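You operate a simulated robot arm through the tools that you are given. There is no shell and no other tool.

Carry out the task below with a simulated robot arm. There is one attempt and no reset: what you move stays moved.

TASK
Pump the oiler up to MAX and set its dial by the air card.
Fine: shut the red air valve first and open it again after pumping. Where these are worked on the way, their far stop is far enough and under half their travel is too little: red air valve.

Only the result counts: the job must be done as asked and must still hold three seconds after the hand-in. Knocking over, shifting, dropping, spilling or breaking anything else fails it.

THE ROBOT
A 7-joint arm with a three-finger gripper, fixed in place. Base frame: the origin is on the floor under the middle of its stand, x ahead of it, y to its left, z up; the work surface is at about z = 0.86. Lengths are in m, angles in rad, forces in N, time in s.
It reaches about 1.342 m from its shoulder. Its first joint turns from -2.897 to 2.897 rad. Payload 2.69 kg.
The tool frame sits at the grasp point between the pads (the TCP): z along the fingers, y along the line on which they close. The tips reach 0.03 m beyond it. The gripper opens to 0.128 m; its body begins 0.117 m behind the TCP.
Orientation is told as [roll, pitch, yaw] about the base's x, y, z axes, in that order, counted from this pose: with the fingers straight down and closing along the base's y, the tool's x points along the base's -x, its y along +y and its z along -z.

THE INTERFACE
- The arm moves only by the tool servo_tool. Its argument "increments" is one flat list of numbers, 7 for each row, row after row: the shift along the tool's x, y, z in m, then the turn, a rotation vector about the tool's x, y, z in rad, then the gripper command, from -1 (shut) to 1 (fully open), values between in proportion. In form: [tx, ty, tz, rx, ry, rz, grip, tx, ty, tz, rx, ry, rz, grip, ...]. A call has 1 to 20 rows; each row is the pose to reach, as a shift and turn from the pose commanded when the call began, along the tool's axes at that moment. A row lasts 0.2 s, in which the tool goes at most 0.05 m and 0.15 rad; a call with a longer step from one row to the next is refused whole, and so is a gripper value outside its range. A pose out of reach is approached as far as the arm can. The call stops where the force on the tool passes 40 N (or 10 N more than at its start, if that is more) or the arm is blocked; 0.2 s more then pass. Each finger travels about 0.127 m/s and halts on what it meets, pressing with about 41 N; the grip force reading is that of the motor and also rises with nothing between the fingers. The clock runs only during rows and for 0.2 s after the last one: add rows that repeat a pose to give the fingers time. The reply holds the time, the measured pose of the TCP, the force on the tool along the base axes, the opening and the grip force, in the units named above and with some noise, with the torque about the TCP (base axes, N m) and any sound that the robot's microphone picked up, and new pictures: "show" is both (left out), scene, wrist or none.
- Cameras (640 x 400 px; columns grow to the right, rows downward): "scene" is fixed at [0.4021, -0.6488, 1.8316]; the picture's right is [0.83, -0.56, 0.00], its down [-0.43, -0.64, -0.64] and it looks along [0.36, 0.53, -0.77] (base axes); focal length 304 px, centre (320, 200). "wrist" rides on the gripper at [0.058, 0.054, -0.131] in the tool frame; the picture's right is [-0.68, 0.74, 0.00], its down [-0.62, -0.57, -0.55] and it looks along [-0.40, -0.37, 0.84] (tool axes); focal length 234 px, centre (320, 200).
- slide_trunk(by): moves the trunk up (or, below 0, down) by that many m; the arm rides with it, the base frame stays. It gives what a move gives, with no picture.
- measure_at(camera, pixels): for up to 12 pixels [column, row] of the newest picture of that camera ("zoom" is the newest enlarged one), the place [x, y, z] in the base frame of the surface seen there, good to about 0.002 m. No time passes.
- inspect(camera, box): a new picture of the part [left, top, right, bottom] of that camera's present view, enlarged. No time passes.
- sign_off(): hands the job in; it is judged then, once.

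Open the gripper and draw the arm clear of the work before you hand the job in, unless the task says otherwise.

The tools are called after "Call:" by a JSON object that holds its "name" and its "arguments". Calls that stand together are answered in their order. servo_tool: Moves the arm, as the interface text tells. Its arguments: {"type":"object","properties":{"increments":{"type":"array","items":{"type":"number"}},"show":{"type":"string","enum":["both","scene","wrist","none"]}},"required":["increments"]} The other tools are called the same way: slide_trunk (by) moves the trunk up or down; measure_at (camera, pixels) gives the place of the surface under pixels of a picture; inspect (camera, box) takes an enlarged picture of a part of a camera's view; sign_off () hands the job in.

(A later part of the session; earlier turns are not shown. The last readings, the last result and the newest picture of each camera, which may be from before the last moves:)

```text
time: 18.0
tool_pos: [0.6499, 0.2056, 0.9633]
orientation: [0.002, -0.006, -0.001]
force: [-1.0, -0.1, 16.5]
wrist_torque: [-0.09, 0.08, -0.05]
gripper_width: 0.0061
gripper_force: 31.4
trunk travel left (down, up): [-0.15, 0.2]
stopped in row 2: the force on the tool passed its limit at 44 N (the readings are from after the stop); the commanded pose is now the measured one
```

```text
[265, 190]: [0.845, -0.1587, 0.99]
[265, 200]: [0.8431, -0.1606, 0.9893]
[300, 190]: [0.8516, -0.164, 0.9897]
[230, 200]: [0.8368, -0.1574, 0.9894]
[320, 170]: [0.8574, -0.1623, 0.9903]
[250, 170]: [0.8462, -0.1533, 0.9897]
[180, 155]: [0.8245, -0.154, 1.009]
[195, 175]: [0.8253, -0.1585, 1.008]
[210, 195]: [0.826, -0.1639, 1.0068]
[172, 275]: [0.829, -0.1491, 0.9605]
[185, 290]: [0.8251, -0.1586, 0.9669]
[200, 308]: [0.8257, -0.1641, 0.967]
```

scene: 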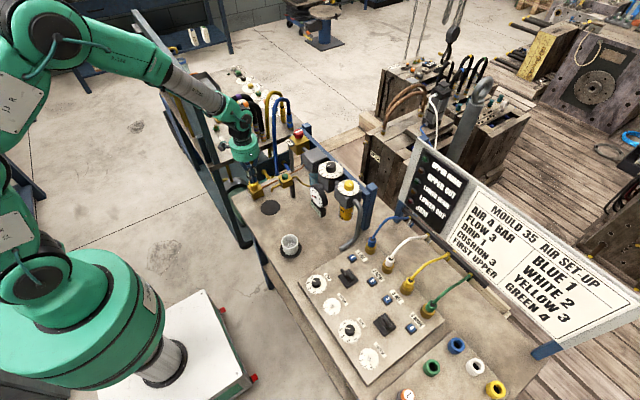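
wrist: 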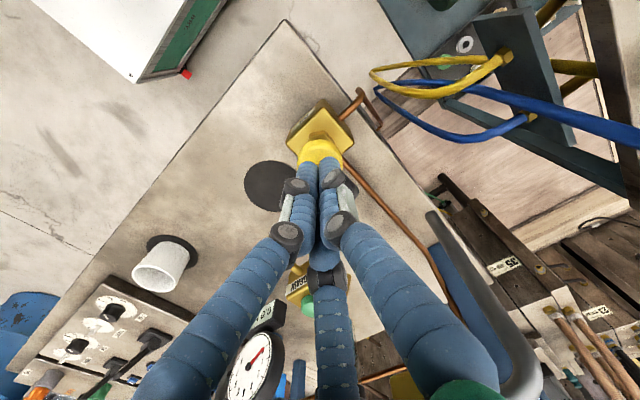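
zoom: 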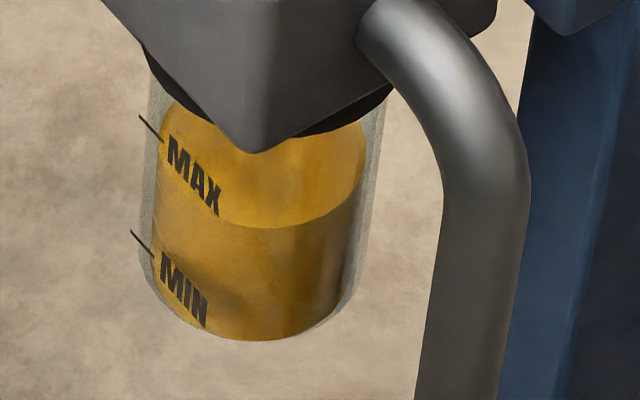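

The plunger has bottomed at TCP z 0.963; oil surface is at 0.9897 against MAX about 1.008. I lift off to let the plunger spring back up.

Call:
{"name": "servo_tool", "arguments": {"increments": [0, 0, -0.012, 0, 0, 0, -1, 0, 0, -0.025, 0, 0, 0, -1, 0, 0, -0.038, 0, 0, 0, -1, 0, 0, -0.038, 0, 0, 0, -1], "show": "scene"}}

Call:
{"name": "inspect", "arguments": {"camera": "scene", "box": [225, 140, 285, 200]}}

Call:
{"name": "inspect", "arguments": {"camera": "scene", "box": [338, 200, 362, 224]}}

Call:
{"name": "measure_at", "arguments": {"camera": "zoom", "pixels": [[265, 190], [265, 200], [300, 190], [230, 200], [320, 170], [250, 170], [280, 180], [240, 185]]}}

```text
time: 19.0
tool_pos: [0.6504, 0.2043, 0.9987]
orientation: [0.001, -0.002, 0.0]
force: [-0.4, 0.0, -0.7]
wrist_torque: [-0.04, 0.01, -0.02]
gripper_width: 0.0021
gripper_force: 31.6
trunk travel left (down, up): [-0.15, 0.2]
```

scene: 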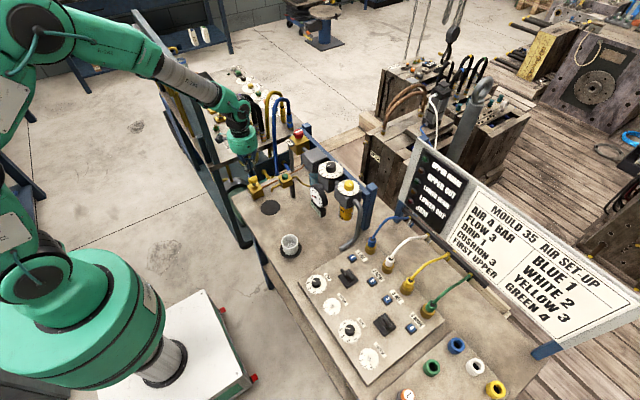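

```text
6.67 times, centred on (255, 170) of scene
```

zoom: 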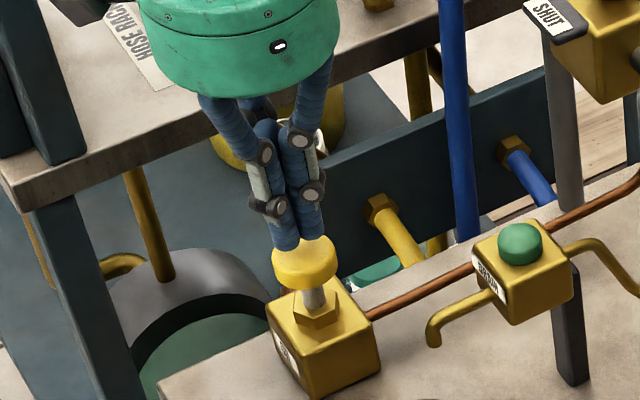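

```text
16.00 times, centred on (350, 212) of scene
```

zoom: 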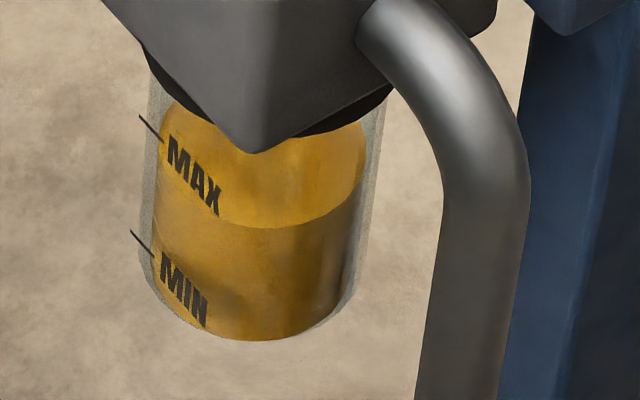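

```text
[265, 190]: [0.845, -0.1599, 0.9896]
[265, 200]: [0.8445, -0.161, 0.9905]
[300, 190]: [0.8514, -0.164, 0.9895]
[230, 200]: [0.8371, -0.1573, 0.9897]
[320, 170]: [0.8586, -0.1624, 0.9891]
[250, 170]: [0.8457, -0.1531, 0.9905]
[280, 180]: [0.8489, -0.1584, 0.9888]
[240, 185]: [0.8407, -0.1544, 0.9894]
```

The plunger sprang back and the level holds at 0.9896. Second stroke: push down 0.036 and read the level.

Call:
{"name": "servo_tool", "arguments": {"increments": [0, 0, 0.007, 0, 0, 0, -1, 0, 0, 0.013, 0, 0, 0, -1, 0, 0, 0.019, 0, 0, 0, -1, 0, 0, 0.025, 0, 0, 0, -1, 0, 0, 0.031, 0, 0, 0, -1, 0, 0, 0.037, 0, 0, 0, -1, 0, 0, 0.037, 0, 0, 0, -1], "show": "scene"}}

Call:
{"name": "inspect", "arguments": {"camera": "scene", "box": [338, 200, 362, 224]}}

Call:
{"name": "measure_at", "arguments": {"camera": "zoom", "pixels": [[265, 180], [265, 190], [300, 180], [230, 190], [320, 160], [250, 170], [280, 180], [240, 185]]}}

```text
time: 20.6
tool_pos: [0.6493, 0.2049, 0.9636]
orientation: [0.002, -0.004, 0.001]
force: [-5.2, 3.3, 22.3]
wrist_torque: [-0.01, 0.14, 0.0]
gripper_width: 0.0059
gripper_force: 31.1
trunk travel left (down, up): [-0.15, 0.2]
```

scene: 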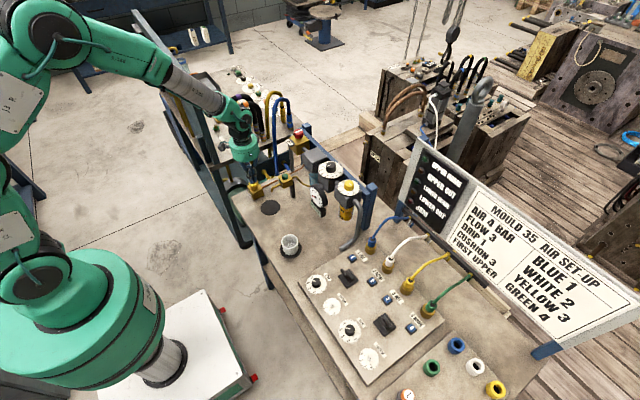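

```text
16.00 times, centred on (350, 212) of scene
```

zoom: 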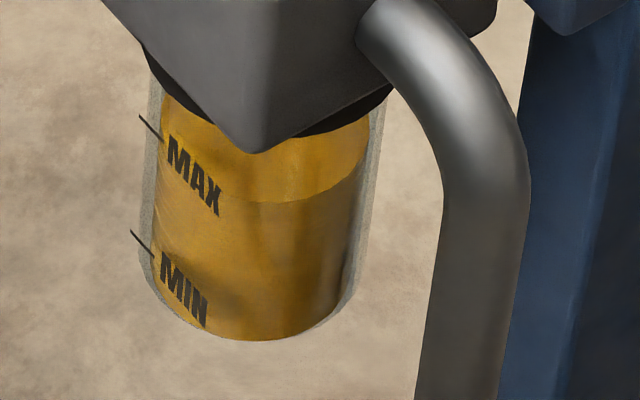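

```text
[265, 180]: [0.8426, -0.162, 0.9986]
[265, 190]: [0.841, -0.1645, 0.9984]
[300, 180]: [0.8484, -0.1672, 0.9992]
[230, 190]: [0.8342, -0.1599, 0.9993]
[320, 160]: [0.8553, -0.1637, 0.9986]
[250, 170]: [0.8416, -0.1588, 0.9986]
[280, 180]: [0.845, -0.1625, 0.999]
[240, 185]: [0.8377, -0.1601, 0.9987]
```

The level is now about 0.9988, so each stroke adds about 0.0092. I'll measure the MAX tick and lettering precisely, and release the plunger.

Call:
{"name": "servo_tool", "arguments": {"increments": [0, 0, -0.012, 0, 0, 0, -1, 0, 0, -0.025, 0, 0, 0, -1, 0, 0, -0.038, 0, 0, 0, -1, 0, 0, -0.038, 0, 0, 0, -1], "show": "scene"}}

Call:
{"name": "inspect", "arguments": {"camera": "scene", "box": [342, 205, 348, 213]}}

```text
time: 21.6
tool_pos: [0.6498, 0.2054, 0.9989]
orientation: [0.001, -0.003, -0.002]
force: [0.6, -0.4, -0.5]
wrist_torque: [0.0, -0.02, 0.02]
gripper_width: 0.0023
gripper_force: 31.8
trunk travel left (down, up): [-0.15, 0.2]
```

scene: 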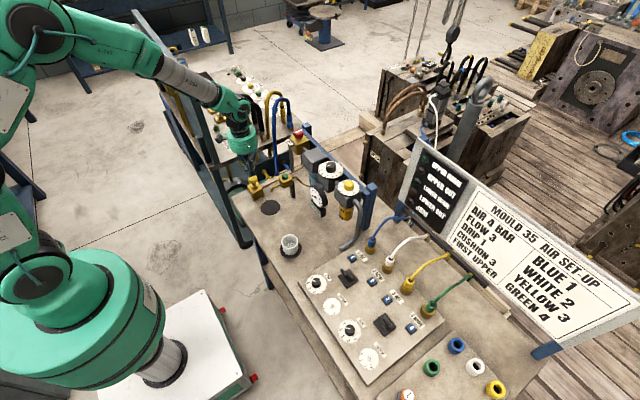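

```text
16.00 times, centred on (345, 209) of scene
```

zoom: 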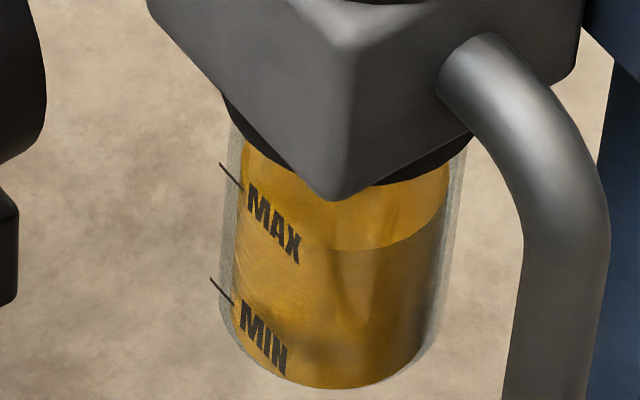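

Call:
{"name": "measure_at", "arguments": {"camera": "zoom", "pixels": [[228, 173], [235, 180], [242, 187], [222, 167], [220, 288], [228, 297], [234, 303], [272, 222], [256, 203], [262, 340], [340, 240], [335, 232]]}}

```text
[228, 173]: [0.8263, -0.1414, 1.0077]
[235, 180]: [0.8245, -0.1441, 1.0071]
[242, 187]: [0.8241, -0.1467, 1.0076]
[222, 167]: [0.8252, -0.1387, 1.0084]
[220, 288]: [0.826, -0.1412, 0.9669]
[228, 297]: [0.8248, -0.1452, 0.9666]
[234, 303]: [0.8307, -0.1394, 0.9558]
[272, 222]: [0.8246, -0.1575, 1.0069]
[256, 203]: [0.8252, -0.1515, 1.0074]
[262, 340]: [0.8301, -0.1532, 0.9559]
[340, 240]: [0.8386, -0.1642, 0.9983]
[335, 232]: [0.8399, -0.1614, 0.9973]
```

The MAX tick averages z 1.0077, and the level is about 0.9986, so a third stroke should bring it right there. I push most of the way, then read the level.

Call:
{"name": "servo_tool", "arguments": {"increments": [0, 0, 0.007, 0, 0, 0, -1, 0, 0, 0.013, 0, 0, 0, -1, 0, 0, 0.019, 0, 0, 0, -1, 0, 0, 0.025, 0, 0, 0, -1, 0, 0, 0.03, 0, 0, 0, -1, 0, 0, 0.034, 0, 0, 0, -1, 0, 0, 0.034, 0, 0, 0, -1], "show": "scene"}}

Call:
{"name": "inspect", "arguments": {"camera": "scene", "box": [338, 200, 362, 224]}}

Call:
{"name": "measure_at", "arguments": {"camera": "zoom", "pixels": [[265, 165], [270, 160], [300, 150], [240, 160], [320, 140], [250, 165], [280, 160], [235, 165], [148, 124], [155, 131], [180, 155], [195, 175]]}}

```text
time: 23.2
tool_pos: [0.6496, 0.2052, 0.9662]
orientation: [0.003, -0.003, 0.001]
force: [2.8, -2.1, 9.5]
wrist_torque: [-0.1, -0.07, 0.0]
gripper_width: 0.0021
gripper_force: 31.6
trunk travel left (down, up): [-0.15, 0.2]
```

scene: 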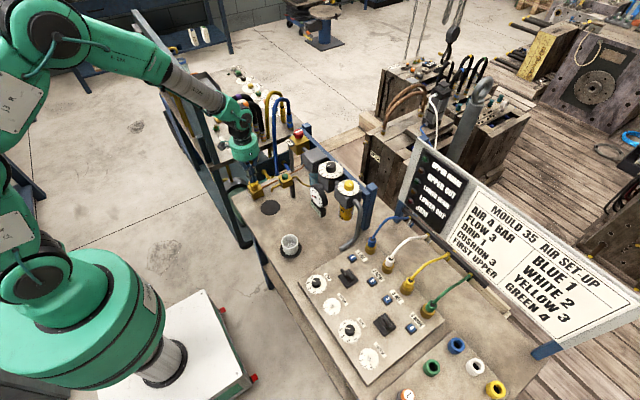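

```text
16.00 times, centred on (350, 212) of scene
```

zoom: 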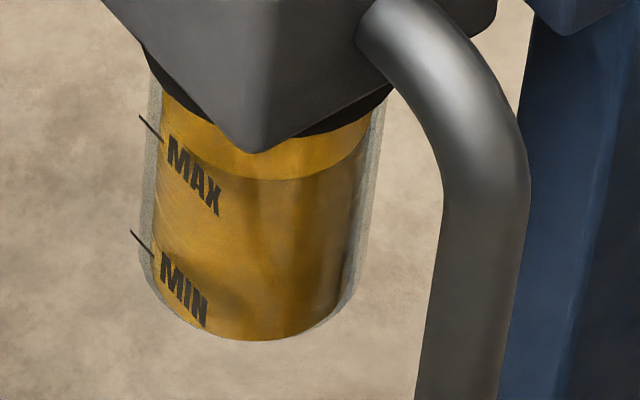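

```text
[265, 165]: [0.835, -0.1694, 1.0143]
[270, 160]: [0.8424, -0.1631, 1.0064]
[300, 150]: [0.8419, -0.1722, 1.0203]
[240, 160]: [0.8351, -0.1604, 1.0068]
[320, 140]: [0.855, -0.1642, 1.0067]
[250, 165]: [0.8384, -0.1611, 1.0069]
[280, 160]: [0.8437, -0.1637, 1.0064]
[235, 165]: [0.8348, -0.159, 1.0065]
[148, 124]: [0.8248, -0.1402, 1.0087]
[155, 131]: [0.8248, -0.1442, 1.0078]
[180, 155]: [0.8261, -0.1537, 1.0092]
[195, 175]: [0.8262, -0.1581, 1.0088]
```

The level is about 1.0066 with MAX at about 1.008. I press the last 3 mm to the plunger's stop.

Call:
{"name": "servo_tool", "arguments": {"increments": [0, 0, 0.0015, 0, 0, 0, -1, 0, 0, 0.003, 0, 0, 0, -1, 0, 0, 0.003, 0, 0, 0, -1], "show": "scene"}}

Call:
{"name": "inspect", "arguments": {"camera": "scene", "box": [338, 200, 362, 224]}}

Call:
{"name": "measure_at", "arguments": {"camera": "zoom", "pixels": [[255, 163], [270, 160], [275, 158], [240, 158], [320, 140], [250, 162], [280, 160], [235, 160], [148, 124], [155, 131], [330, 140], [340, 138]]}}

```text
time: 24.0
tool_pos: [0.6515, 0.2046, 0.9643]
orientation: [0.002, -0.003, 0.0]
force: [3.5, -1.3, 14.0]
wrist_torque: [-0.06, -0.08, 0.0]
gripper_width: 0.0058
gripper_force: 30.9
trunk travel left (down, up): [-0.15, 0.2]
```

scene: 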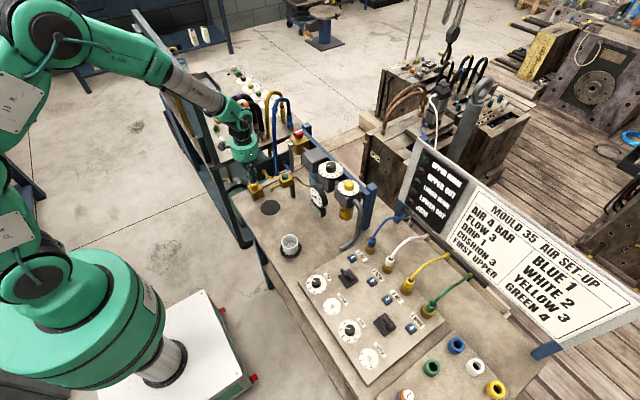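

```text
16.00 times, centred on (350, 212) of scene
```

zoom: 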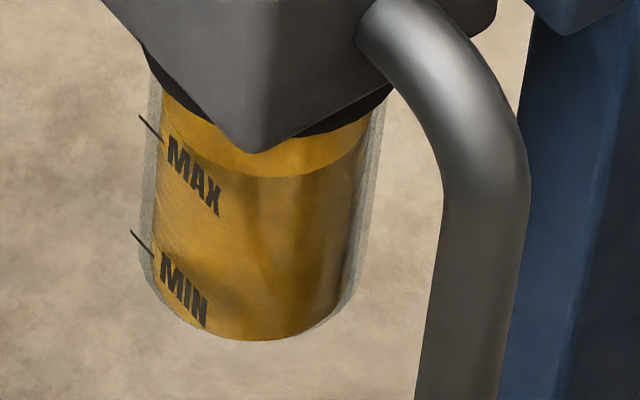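

```text
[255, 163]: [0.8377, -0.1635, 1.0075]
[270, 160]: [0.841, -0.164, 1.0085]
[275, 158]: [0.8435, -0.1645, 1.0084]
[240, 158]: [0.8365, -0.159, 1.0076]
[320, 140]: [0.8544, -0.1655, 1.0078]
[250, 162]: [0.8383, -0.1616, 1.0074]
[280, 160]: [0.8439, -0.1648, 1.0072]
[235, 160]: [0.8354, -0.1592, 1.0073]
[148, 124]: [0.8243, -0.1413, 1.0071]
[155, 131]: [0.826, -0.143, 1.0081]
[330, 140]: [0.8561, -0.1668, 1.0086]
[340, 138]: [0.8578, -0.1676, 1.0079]
```

The oil surface now averages 1.0078, level with the MAX tick at 1.0077. I lift straight off the plunger and rise well clear.

Call:
{"name": "servo_tool", "arguments": {"increments": [0, 0, -0.015, 0, 0, 0, -1, 0, 0, -0.038, 0, 0, 0, -1, 0, 0, -0.08, 0, 0, 0, -1, 0, 0, -0.125, 0, 0, 0, -1, 0, 0, -0.17, 0, 0, 0, -1, 0, 0, -0.22, 0, 0, 0, -1, 0, 0, -0.265, 0, 0, 0, -1, 0, 0, -0.295, 0, 0, 0, -1, 0, 0, -0.295, 0, 0, 0, -1], "show": "scene"}}

Call:
{"name": "inspect", "arguments": {"camera": "scene", "box": [338, 200, 362, 224]}}

Call:
{"name": "measure_at", "arguments": {"camera": "zoom", "pixels": [[255, 163], [270, 160], [275, 158], [240, 158], [320, 140], [250, 162], [280, 160], [235, 160], [148, 124], [155, 131], [330, 140], [340, 138]]}}

Call:
{"name": "inspect", "arguments": {"camera": "scene", "box": [235, 110, 375, 225]}}

```text
time: 26.0
tool_pos: [0.6475, 0.2043, 1.2591]
orientation: [-0.001, -0.002, 0.0]
force: [-0.4, 0.1, 0.2]
wrist_torque: [-0.01, -0.01, -0.01]
gripper_width: 0.0021
gripper_force: 31.5
trunk travel left (down, up): [-0.15, 0.2]
```

scene: 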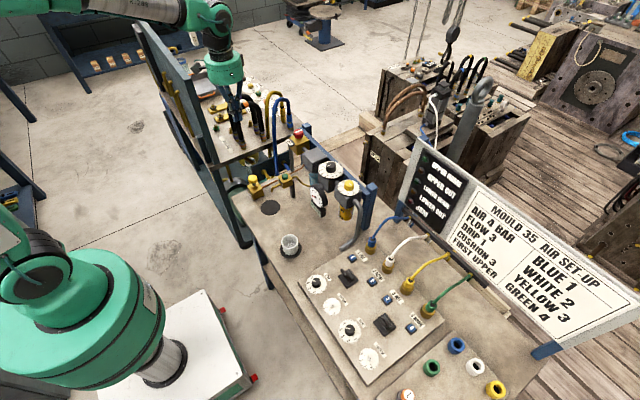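

```text
16.00 times, centred on (350, 212) of scene
```

zoom: 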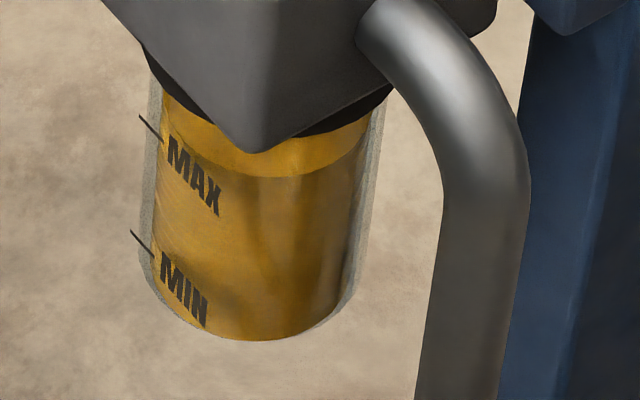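

```text
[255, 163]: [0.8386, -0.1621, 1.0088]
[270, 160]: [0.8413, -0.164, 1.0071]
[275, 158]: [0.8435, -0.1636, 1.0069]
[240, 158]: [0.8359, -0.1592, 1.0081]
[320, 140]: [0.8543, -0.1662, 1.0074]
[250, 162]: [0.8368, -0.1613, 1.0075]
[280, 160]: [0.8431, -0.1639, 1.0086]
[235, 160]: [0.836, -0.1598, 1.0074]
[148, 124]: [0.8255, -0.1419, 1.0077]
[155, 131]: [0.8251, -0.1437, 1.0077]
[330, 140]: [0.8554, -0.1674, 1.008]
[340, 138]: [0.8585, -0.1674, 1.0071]
```

```text
3.48 times, centred on (305, 168) of scene
```

zoom: 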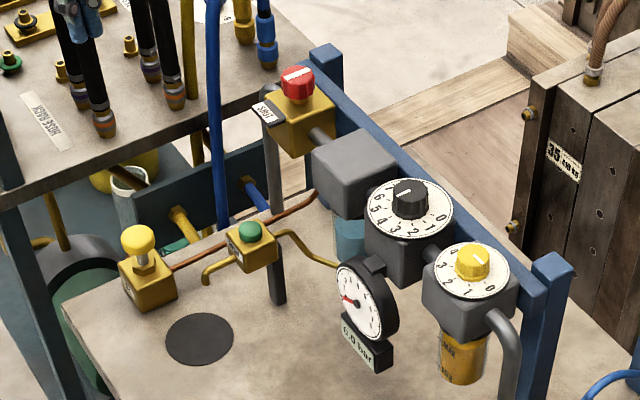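

The level holds at MAX with the plunger up. Now I go back above the red valve while turning the tool to yaw -1.57, ready to turn it back counter-clockwise.

Call:
{"name": "servo_tool", "arguments": {"increments": [-0.03, -0.006, 0, 0, 0, 0.1, -1, -0.06, -0.012, 0, 0, 0, 0.24, -1, -0.1, -0.02, 0, 0, 0, 0.38, -1, -0.14, -0.03, 0, 0, 0, 0.52, -1, -0.175, -0.038, 0, 0, 0, 0.66, -1, -0.2025, -0.0435, 0, 0, 0, 0.8, -0.5, -0.2025, -0.0435, 0, 0, 0, 0.94, 0, -0.2025, -0.0435, 0, 0, 0, 1.08, 0.3, -0.2025, -0.0435, 0, 0, 0, 1.22, 0.3, -0.2025, -0.0435, 0, 0, 0, 1.36, 0.3, -0.2025, -0.0435, 0, 0, 0, 1.5, 0.3, -0.2025, -0.0435, 0, 0, 0, 1.57, 0.3, -0.2025, -0.0435, 0, 0, 0, 1.57, 0.3], "show": "wrist"}}

Call:
{"name": "inspect", "arguments": {"camera": "wrist", "box": [270, 80, 370, 170]}}

```text
time: 28.8
tool_pos: [0.8511, 0.1606, 1.2591]
orientation: [0.006, 0.001, -1.571]
force: [0.0, -0.3, -0.4]
wrist_torque: [0.0, -0.02, 0.0]
gripper_width: 0.0834
gripper_force: 0.0
trunk travel left (down, up): [-0.15, 0.2]
```

wrist: 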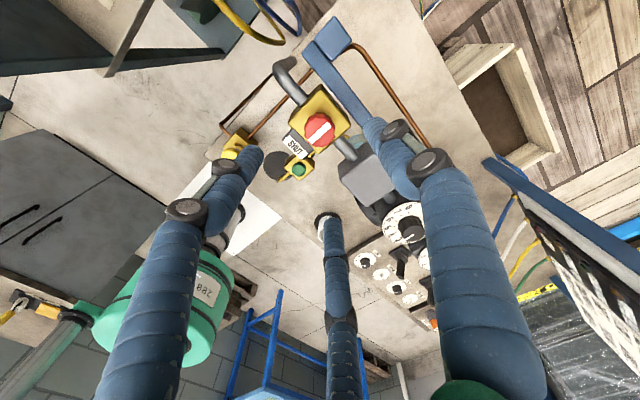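

```text
4.44 times, centred on (320, 125) of wrist
```

zoom: 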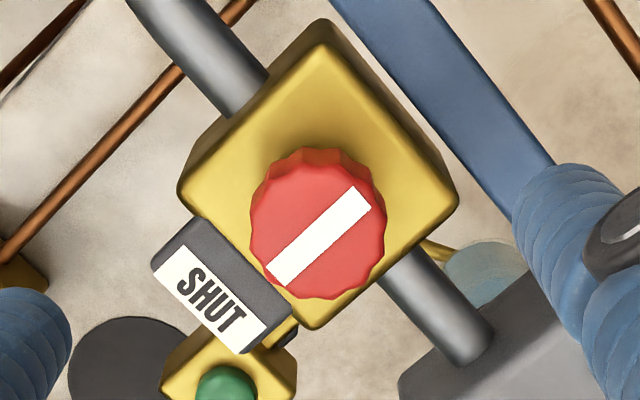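

The bar points at SHUT and the handle is below the tool. I'll confirm its centre before descending.

Call:
{"name": "measure_at", "arguments": {"camera": "zoom", "pixels": [[319, 236], [275, 275], [362, 197], [255, 225], [384, 225], [320, 168], [320, 297]]}}

```text
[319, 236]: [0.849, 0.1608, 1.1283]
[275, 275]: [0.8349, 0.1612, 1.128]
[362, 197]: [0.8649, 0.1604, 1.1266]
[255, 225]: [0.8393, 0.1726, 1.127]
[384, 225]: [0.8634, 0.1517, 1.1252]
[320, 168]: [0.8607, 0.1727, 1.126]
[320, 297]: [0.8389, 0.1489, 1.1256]
```

The handle centre is (0.8495, 0.161), right under the tool. I descend 0.13 around it and close.

Call:
{"name": "servo_tool", "arguments": {"increments": [0, 0, 0.04, 0, 0, 0, 0.3, 0, 0, 0.08, 0, 0, 0, 0.3, 0, 0, 0.11, 0, 0, 0, 0.3, 0, 0, 0.124, 0, 0, 0, 0.3, 0, 0, 0.13, 0, 0, 0, 0.3, 0, 0, 0.13, 0, 0, 0, 0.3, 0, 0, 0.13, 0, 0, 0, -0.3, 0, 0, 0.13, 0, 0, 0, -0.6, 0, 0, 0.13, 0, 0, 0, -1, 0, 0, 0.13, 0, 0, 0, -1], "show": "wrist"}}

```text
time: 31.0
tool_pos: [0.8494, 0.1595, 1.1296]
orientation: [0.002, -0.001, -1.571]
force: [-14.2, -18.8, -1.2]
wrist_torque: [-0.78, 0.76, 0.08]
gripper_width: 0.034
gripper_force: 45.4
trunk travel left (down, up): [-0.15, 0.2]
```

wrist: 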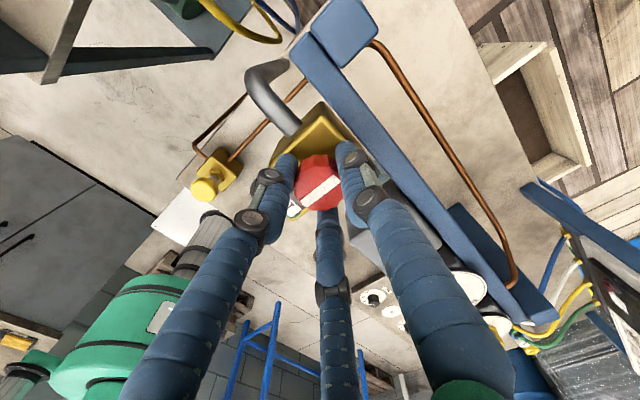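

Gripped at 0.034 m. I turn counter-clockwise by 1.57 rad, easing the offset about 1 mm to unload the side force.

Call:
{"name": "servo_tool", "arguments": {"increments": [-0.0006, -0.0006, 0, 0, 0, -0.08, -1, -0.001, -0.001, 0, 0, 0, -0.18, -1, -0.001, -0.001, 0, 0, 0, -0.28, -1, -0.001, -0.001, 0, 0, 0, -0.38, -1, -0.001, -0.001, 0, 0, 0, -0.48, -1, -0.001, -0.001, 0, 0, 0, -0.58, -1, -0.001, -0.001, 0, 0, 0, -0.68, -1, -0.001, -0.001, 0, 0, 0, -0.78, -1, -0.001, -0.001, 0, 0, 0, -0.88, -1, -0.001, -0.001, 0, 0, 0, -0.98, -1, -0.001, -0.001, 0, 0, 0, -1.08, -1, -0.001, -0.001, 0, 0, 0, -1.18, -1, -0.001, -0.001, 0, 0, 0, -1.28, -1, -0.001, -0.001, 0, 0, 0, -1.38, -1, -0.001, -0.001, 0, 0, 0, -1.48, -1, -0.001, -0.001, 0, 0, 0, -1.57, -1], "show": "both"}}

```text
time: 34.4
tool_pos: [0.8492, 0.1603, 1.1295]
orientation: [-0.002, -0.002, 0.003]
force: [-22.2, -6.6, -8.9]
wrist_torque: [0.23, 0.77, -0.16]
gripper_width: 0.0337
gripper_force: 44.6
trunk travel left (down, up): [-0.15, 0.2]
```

scene: 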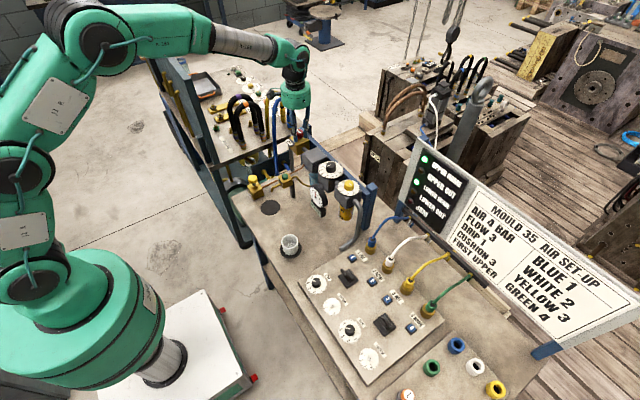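
wrist: 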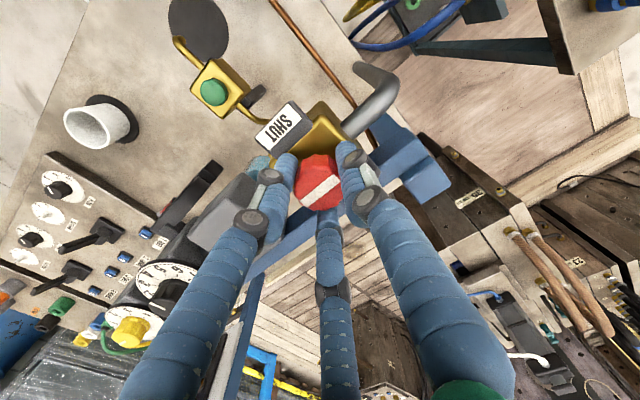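

The card's lamps are lit again and the bar lies along the pipe. I nudge slightly further to seat it on the open stop.

Call:
{"name": "servo_tool", "arguments": {"increments": [0.0005, 0, 0, 0, 0, -0.04, -1, 0.0008, 0, 0, 0, 0, -0.08, -1, 0.0008, 0, 0, 0, 0, -0.12, -1], "show": "none"}}

Call:
{"name": "inspect", "arguments": {"camera": "scene", "box": [300, 170, 370, 225]}}

```text
time: 35.2
tool_pos: [0.8491, 0.161, 1.1296]
orientation: [0.0, -0.004, 0.121]
force: [-17.6, -7.4, -5.8]
wrist_torque: [-0.25, 0.35, -0.31]
gripper_width: 0.0339
gripper_force: 45.2
trunk travel left (down, up): [-0.15, 0.2]
```

```text
7.27 times, centred on (335, 198) of scene
```

zoom: 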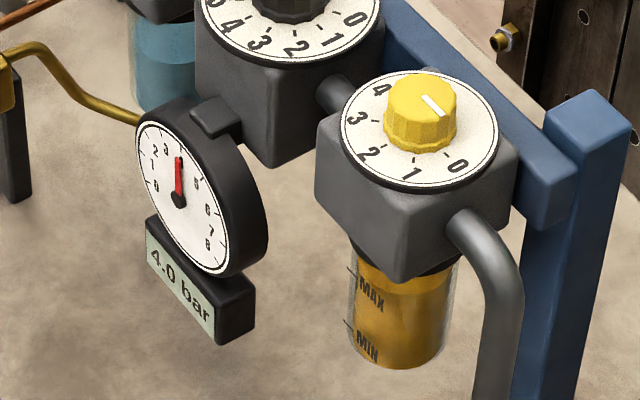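

The gauge is back to 4.0 bar and torque shows the stop is reached. I release and rise clear of the valve.

Call:
{"name": "servo_tool", "arguments": {"increments": [0, 0, 0, 0, 0, 0.03, -0.5, 0, 0, 0, 0, 0, 0.03, 0, 0, 0, 0, 0, 0, 0.03, 0.3, 0, 0, 0, 0, 0, 0.03, 0.3, 0, 0, -0.03, 0, 0, 0.03, 0.3, 0, 0, -0.07, 0, 0, 0.06, 0.3, 0, 0, -0.11, 0, 0, 0.09, 0.3, 0, 0, -0.14, 0, 0, 0.12, 0.3, 0, 0, -0.14, 0, 0, 0.12, 0.3], "show": "both"}}

Call:
{"name": "inspect", "arguments": {"camera": "wrist", "box": [270, 80, 370, 170]}}

```text
time: 37.2
tool_pos: [0.8498, 0.16, 1.2692]
orientation: [0.001, -0.004, -0.001]
force: [0.0, 0.8, 0.7]
wrist_torque: [0.02, -0.06, 0.01]
gripper_width: 0.0831
gripper_force: 0.1
trunk travel left (down, up): [-0.15, 0.2]
```

scene: 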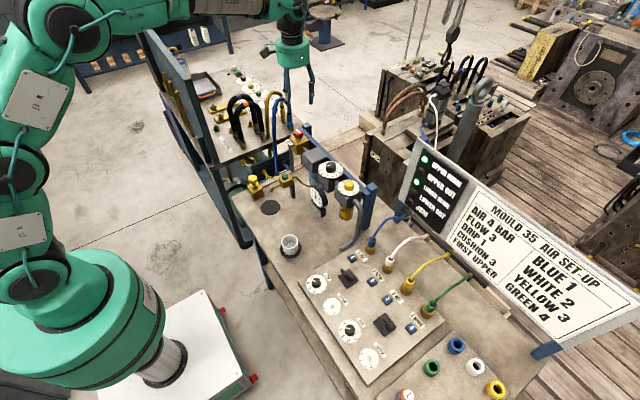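
wrist: 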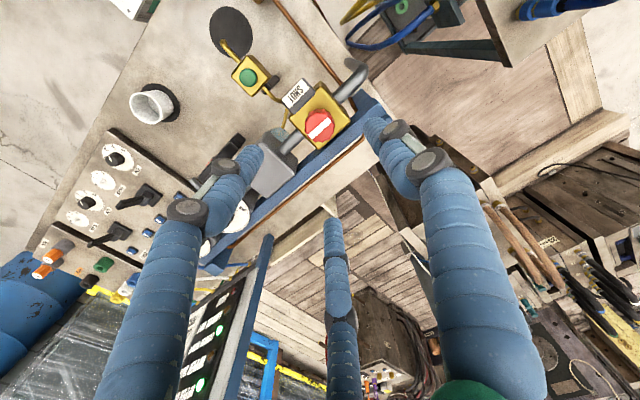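

```text
4.44 times, centred on (320, 125) of wrist
```

zoom: 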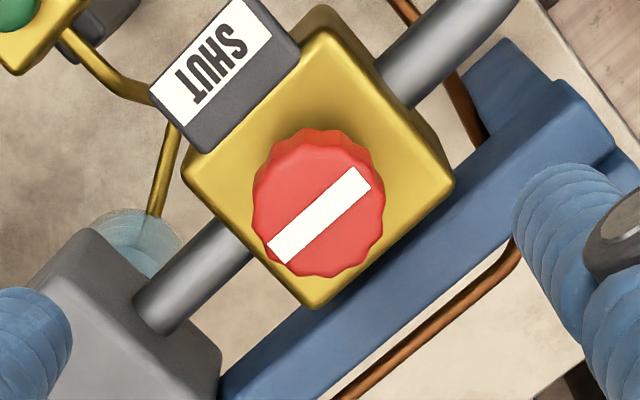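

The valve is open again, bar along the pipe. Before moving to the oiler knob, I check where the card's edge is.

Call:
{"name": "measure_at", "arguments": {"camera": "scene", "pixels": [[420, 150], [408, 200], [440, 165], [416, 143], [480, 190], [500, 205], [405, 210], [450, 240], [635, 290], [372, 190]]}}

```text
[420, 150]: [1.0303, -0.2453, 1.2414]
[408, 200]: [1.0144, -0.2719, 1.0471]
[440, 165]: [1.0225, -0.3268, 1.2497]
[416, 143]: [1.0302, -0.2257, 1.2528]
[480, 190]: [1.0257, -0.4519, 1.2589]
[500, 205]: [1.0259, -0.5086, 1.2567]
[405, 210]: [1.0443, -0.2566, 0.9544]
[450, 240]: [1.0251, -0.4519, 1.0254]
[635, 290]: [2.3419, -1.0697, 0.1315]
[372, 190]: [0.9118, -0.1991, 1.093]
```

The card stands at x ≈ 1.025 from y -0.225, clear of the oiler knob at (0.849, -0.150). I move over the oiler knob at the same height.

Call:
{"name": "servo_tool", "arguments": {"increments": [0, -0.03, 0, 0, 0, 0, 0.3, 0, -0.075, 0, 0, 0, 0, 0.3, 0, -0.12, 0, 0, 0, 0, 0.3, 0, -0.165, 0, 0, 0, 0, 0.3, 0, -0.21, 0, 0, 0, 0, 0.3, 0, -0.25, 0, 0, 0, 0, 0.3, 0, -0.285, 0, 0, 0, 0, 0.3, 0, -0.31, 0, 0, 0, 0, 0.3, 0, -0.31, 0, 0, 0, 0, 0.3], "show": "both"}}

Call:
{"name": "inspect", "arguments": {"camera": "wrist", "box": [275, 85, 365, 170]}}

```text
time: 39.2
tool_pos: [0.8496, -0.1503, 1.2674]
orientation: [0.002, -0.004, 0.0]
force: [0.2, 0.8, -0.6]
wrist_torque: [0.06, -0.01, -0.02]
gripper_width: 0.0828
gripper_force: 0.2
trunk travel left (down, up): [-0.15, 0.2]
```

scene: 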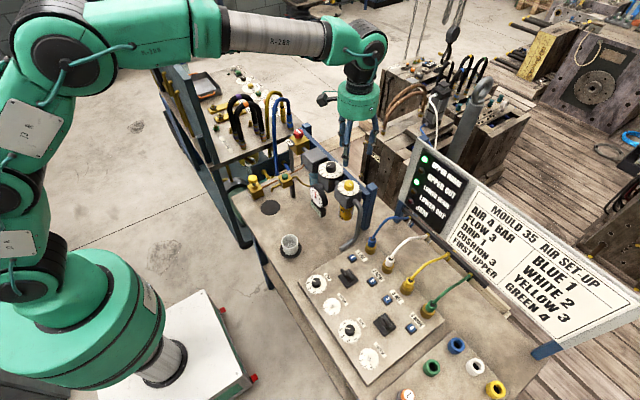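
wrist: 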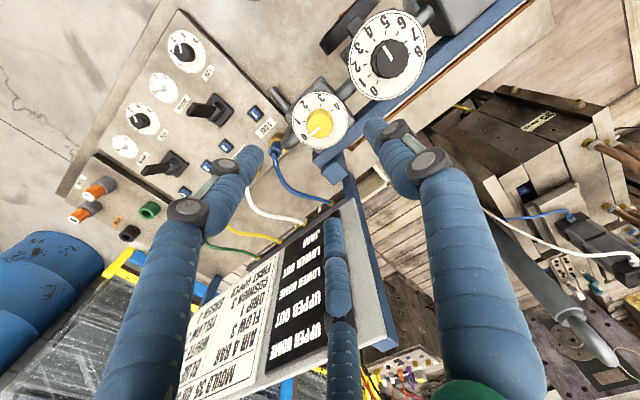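

```text
4.71 times, centred on (320, 128) of wrist
```

zoom: 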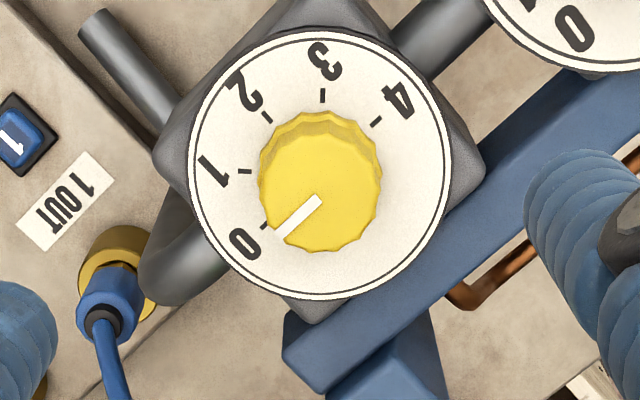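

Now directly above the oiler dial, whose pointer sits at 0. I measure ticks, the pointer and the knob centre here.

Call:
{"name": "measure_at", "arguments": {"camera": "zoom", "pixels": [[246, 172], [267, 121], [323, 95], [376, 121], [266, 224], [318, 198], [282, 232], [263, 190], [380, 190], [320, 130], [320, 248], [318, 192]]}}

```text
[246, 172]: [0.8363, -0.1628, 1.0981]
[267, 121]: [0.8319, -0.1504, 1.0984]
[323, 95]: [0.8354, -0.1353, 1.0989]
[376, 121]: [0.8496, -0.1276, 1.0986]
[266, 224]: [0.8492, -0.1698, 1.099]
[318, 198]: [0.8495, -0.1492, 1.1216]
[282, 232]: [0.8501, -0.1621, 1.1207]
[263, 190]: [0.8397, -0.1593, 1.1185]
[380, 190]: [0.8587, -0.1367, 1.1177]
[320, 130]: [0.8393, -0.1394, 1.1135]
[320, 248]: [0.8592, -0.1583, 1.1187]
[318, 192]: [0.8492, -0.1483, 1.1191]
```

The knob's centre is (0.8494, -0.149), top 1.120, dial face 1.099, and the pointer is exactly at 0. I descend with tips just above the dial face, then close.

Call:
{"name": "servo_tool", "arguments": {"increments": [0, 0.001, 0.04, 0, 0, 0, 0.2, 0, 0.001, 0.08, 0, 0, 0, 0.2, 0, 0.001, 0.11, 0, 0, 0, 0.2, 0, 0.001, 0.128, 0, 0, 0, 0.2, 0, 0.001, 0.136, 0, 0, 0, 0.2, 0, 0.001, 0.136, 0, 0, 0, 0.2], "show": "both"}}

Call:
{"name": "inspect", "arguments": {"camera": "scene", "box": [320, 155, 380, 205]}}

```text
time: 40.6
tool_pos: [0.8501, -0.1493, 1.1334]
orientation: [0.0, -0.005, 0.0]
force: [0.5, -1.1, 0.3]
wrist_torque: [-0.01, 0.01, -0.02]
gripper_width: 0.0766
gripper_force: 0.0
trunk travel left (down, up): [-0.15, 0.2]
```

scene: 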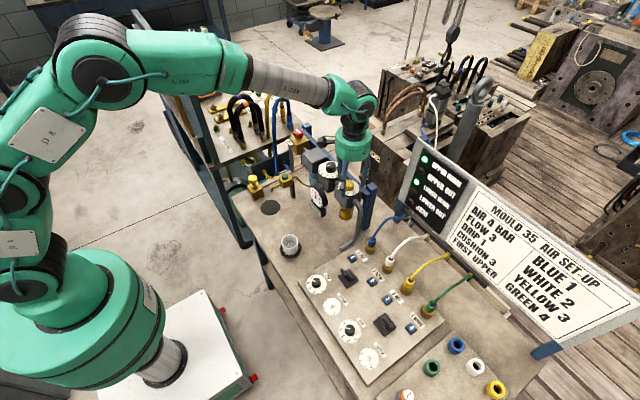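
wrist: 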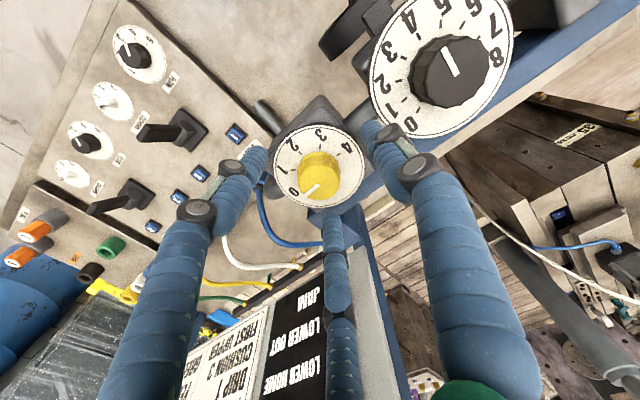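

```text
8.00 times, centred on (350, 180) of scene
```

zoom: 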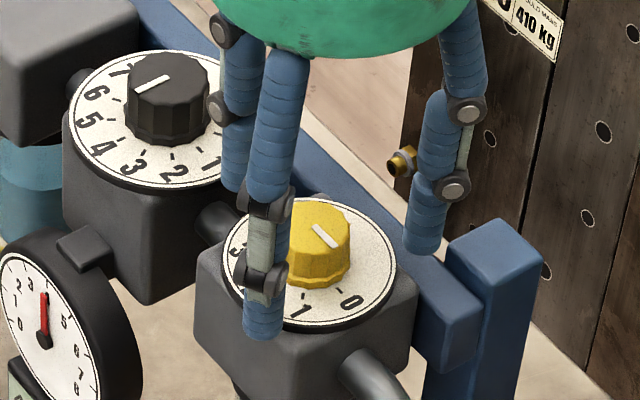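

The fingers surround the yellow knob without touching, and the +y finger is clear of the black knob. I drop 2.5 mm more and close gently.

Call:
{"name": "servo_tool", "arguments": {"increments": [0, 0, 0.0025, 0, 0, 0, 0, 0, 0, 0.0025, 0, 0, 0, -0.4, 0, 0, 0.0025, 0, 0, 0, -0.65, 0, 0, 0.0025, 0, 0, 0, -1, 0, 0, 0.0025, 0, 0, 0, -1], "show": "both"}}

Call:
{"name": "inspect", "arguments": {"camera": "scene", "box": [320, 155, 380, 205]}}

Call:
{"name": "inspect", "arguments": {"camera": "wrist", "box": [270, 120, 370, 210]}}

```text
time: 41.8
tool_pos: [0.8505, -0.1492, 1.1301]
orientation: [-0.001, -0.004, 0.001]
force: [0.3, -13.2, 0.2]
wrist_torque: [-0.64, -0.05, 0.01]
gripper_width: 0.0313
gripper_force: 44.9
trunk travel left (down, up): [-0.15, 0.2]
```

scene: 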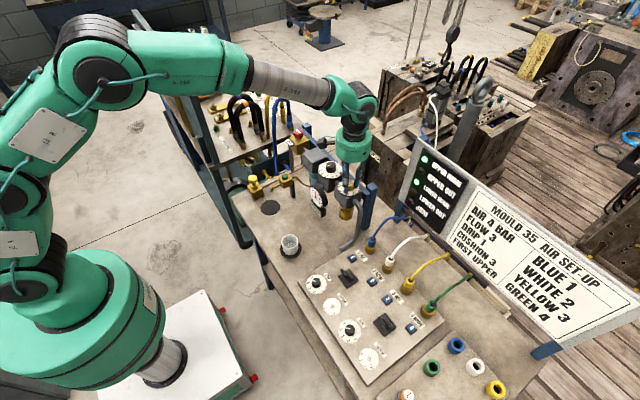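
wrist: 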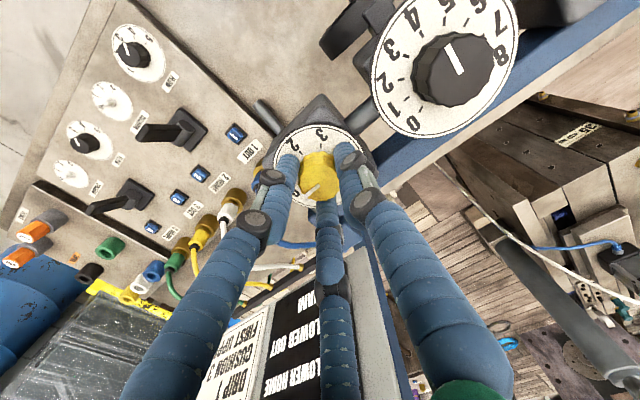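

```text
8.00 times, centred on (350, 180) of scene
```

zoom: 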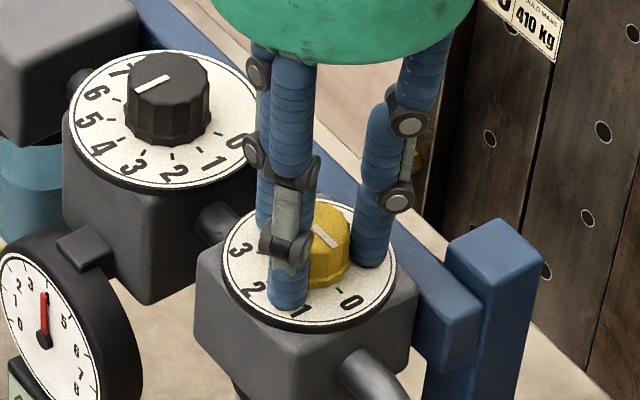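

```text
4.44 times, centred on (320, 165) of wrist
```

zoom: 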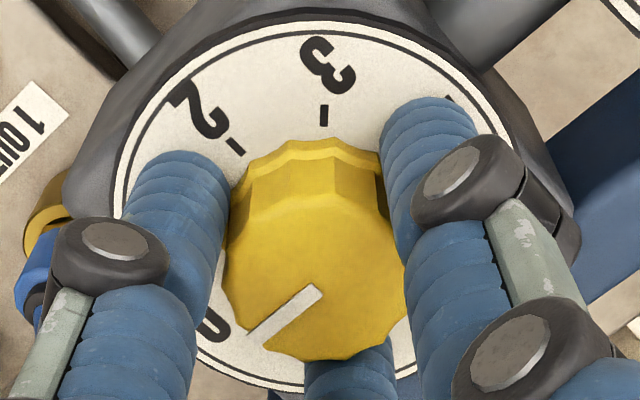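

Gripped at 0.031 m with the pointer still at 0. I turn clockwise by 0.785 rad (one division) in small steps.

Call:
{"name": "servo_tool", "arguments": {"increments": [0, 0, 0, 0, 0, 0.08, -1, 0, -0.0003, 0, 0, 0, 0.16, -1, 0, -0.0005, 0, 0, 0, 0.24, -1, 0, -0.0005, 0, 0, 0, 0.32, -1, 0, -0.0005, 0, 0, 0, 0.4, -1, 0, -0.0005, 0, 0, 0, 0.48, -1, 0, -0.0005, 0, 0, 0, 0.56, -1, 0, -0.0005, 0, 0, 0, 0.64, -1, 0, -0.0005, 0, 0, 0, 0.72, -1, 0, -0.0005, 0, 0, 0, 0.785, -1, 0, -0.0005, 0, 0, 0, 0.785, -1], "show": "both"}}

Call:
{"name": "inspect", "arguments": {"camera": "scene", "box": [320, 155, 380, 205]}}

Call:
{"name": "inspect", "arguments": {"camera": "wrist", "box": [270, 120, 370, 210]}}

```text
time: 44.2
tool_pos: [0.8482, -0.1499, 1.1303]
orientation: [0.003, -0.001, -0.786]
force: [-2.3, -11.9, 5.5]
wrist_torque: [-0.33, 0.15, -0.01]
gripper_width: 0.0313
gripper_force: 45.0
trunk travel left (down, up): [-0.15, 0.2]
```

scene: 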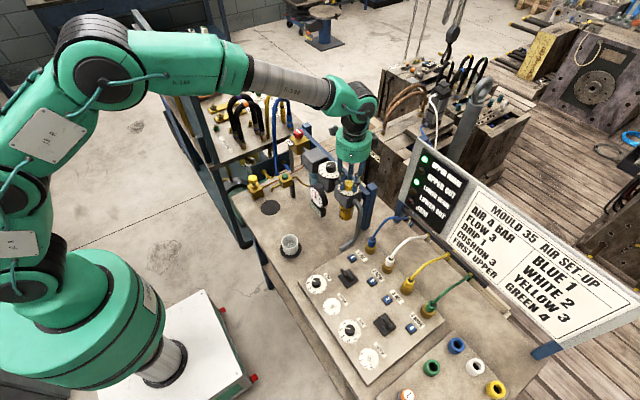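
wrist: 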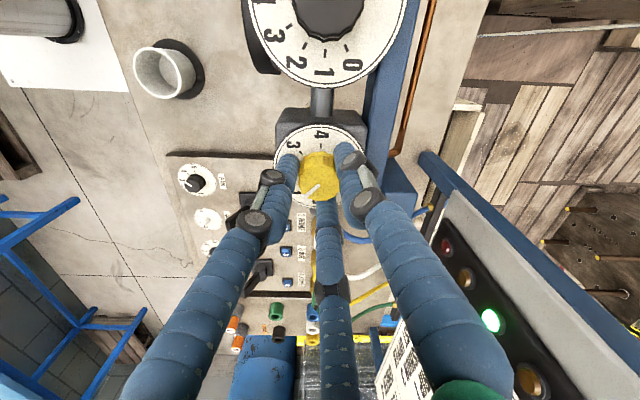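

```text
8.00 times, centred on (350, 180) of scene
```

zoom: 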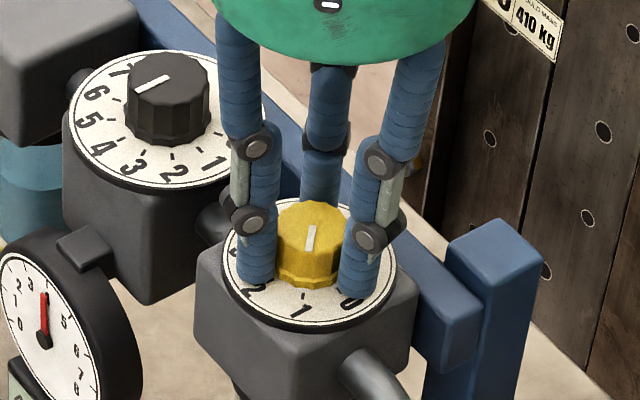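

```text
4.44 times, centred on (320, 165) of wrist
```

zoom: 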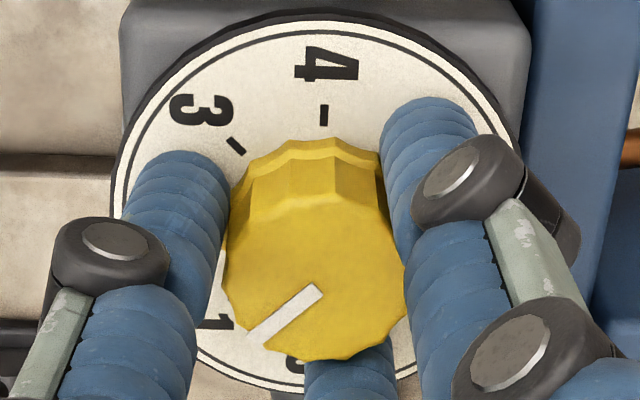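

The pointer turned with the fingers and faces the 1 tick. I check its direction by measuring its ends before releasing.

Call:
{"name": "measure_at", "arguments": {"camera": "zoom", "pixels": [[318, 290], [250, 338], [300, 303], [270, 325], [236, 146], [324, 115]]}}

```text
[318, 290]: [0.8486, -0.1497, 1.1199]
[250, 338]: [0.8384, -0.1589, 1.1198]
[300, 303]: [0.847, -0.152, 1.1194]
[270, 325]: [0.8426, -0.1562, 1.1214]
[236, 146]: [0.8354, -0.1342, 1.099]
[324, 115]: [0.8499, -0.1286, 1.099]
```

The pointer direction is about 45–48° from the 0 direction, matching 1. I open the fingers and rise straight up.

Call:
{"name": "servo_tool", "arguments": {"increments": [0, 0, 0, 0, 0, 0, -0.6, 0, 0, 0, 0, 0, 0, -0.2, 0, 0, 0, 0, 0, 0, 0.2, 0, 0, 0, 0, 0, 0, 0.2, 0, 0, -0.03, 0, 0, 0, 0.2, 0, 0, -0.07, 0, 0, 0, 0.2, 0, 0, -0.11, 0, 0, 0, 0.2, 0, 0, -0.15, 0, 0, 0, 0.2, 0, 0, -0.15, 0, 0, 0, 0.2], "show": "both"}}

Call:
{"name": "inspect", "arguments": {"camera": "wrist", "box": [275, 85, 365, 170]}}

```text
time: 46.2
tool_pos: [0.8487, -0.1485, 1.2799]
orientation: [0.001, -0.001, -0.785]
force: [0.1, 0.4, 0.0]
wrist_torque: [0.03, -0.07, -0.02]
gripper_width: 0.0769
gripper_force: 0.0
trunk travel left (down, up): [-0.15, 0.2]
```

scene: 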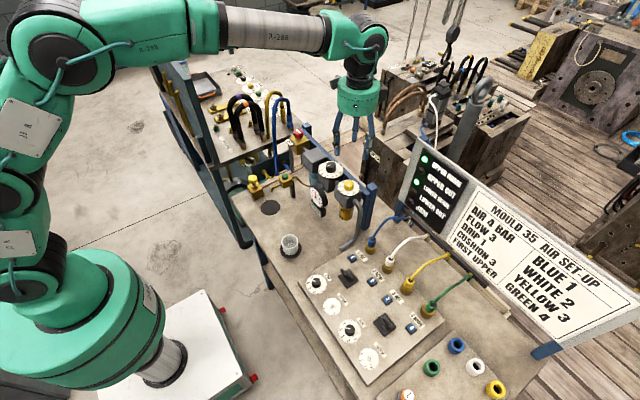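
wrist: 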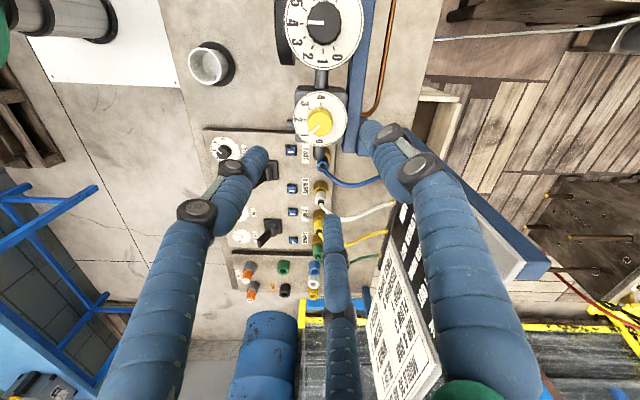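

```text
4.71 times, centred on (320, 128) of wrist
```

zoom: 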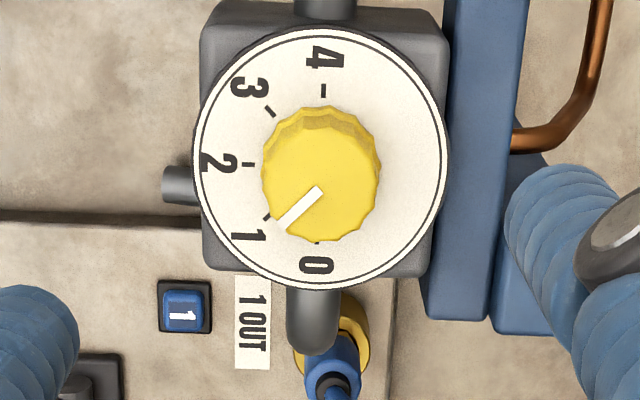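

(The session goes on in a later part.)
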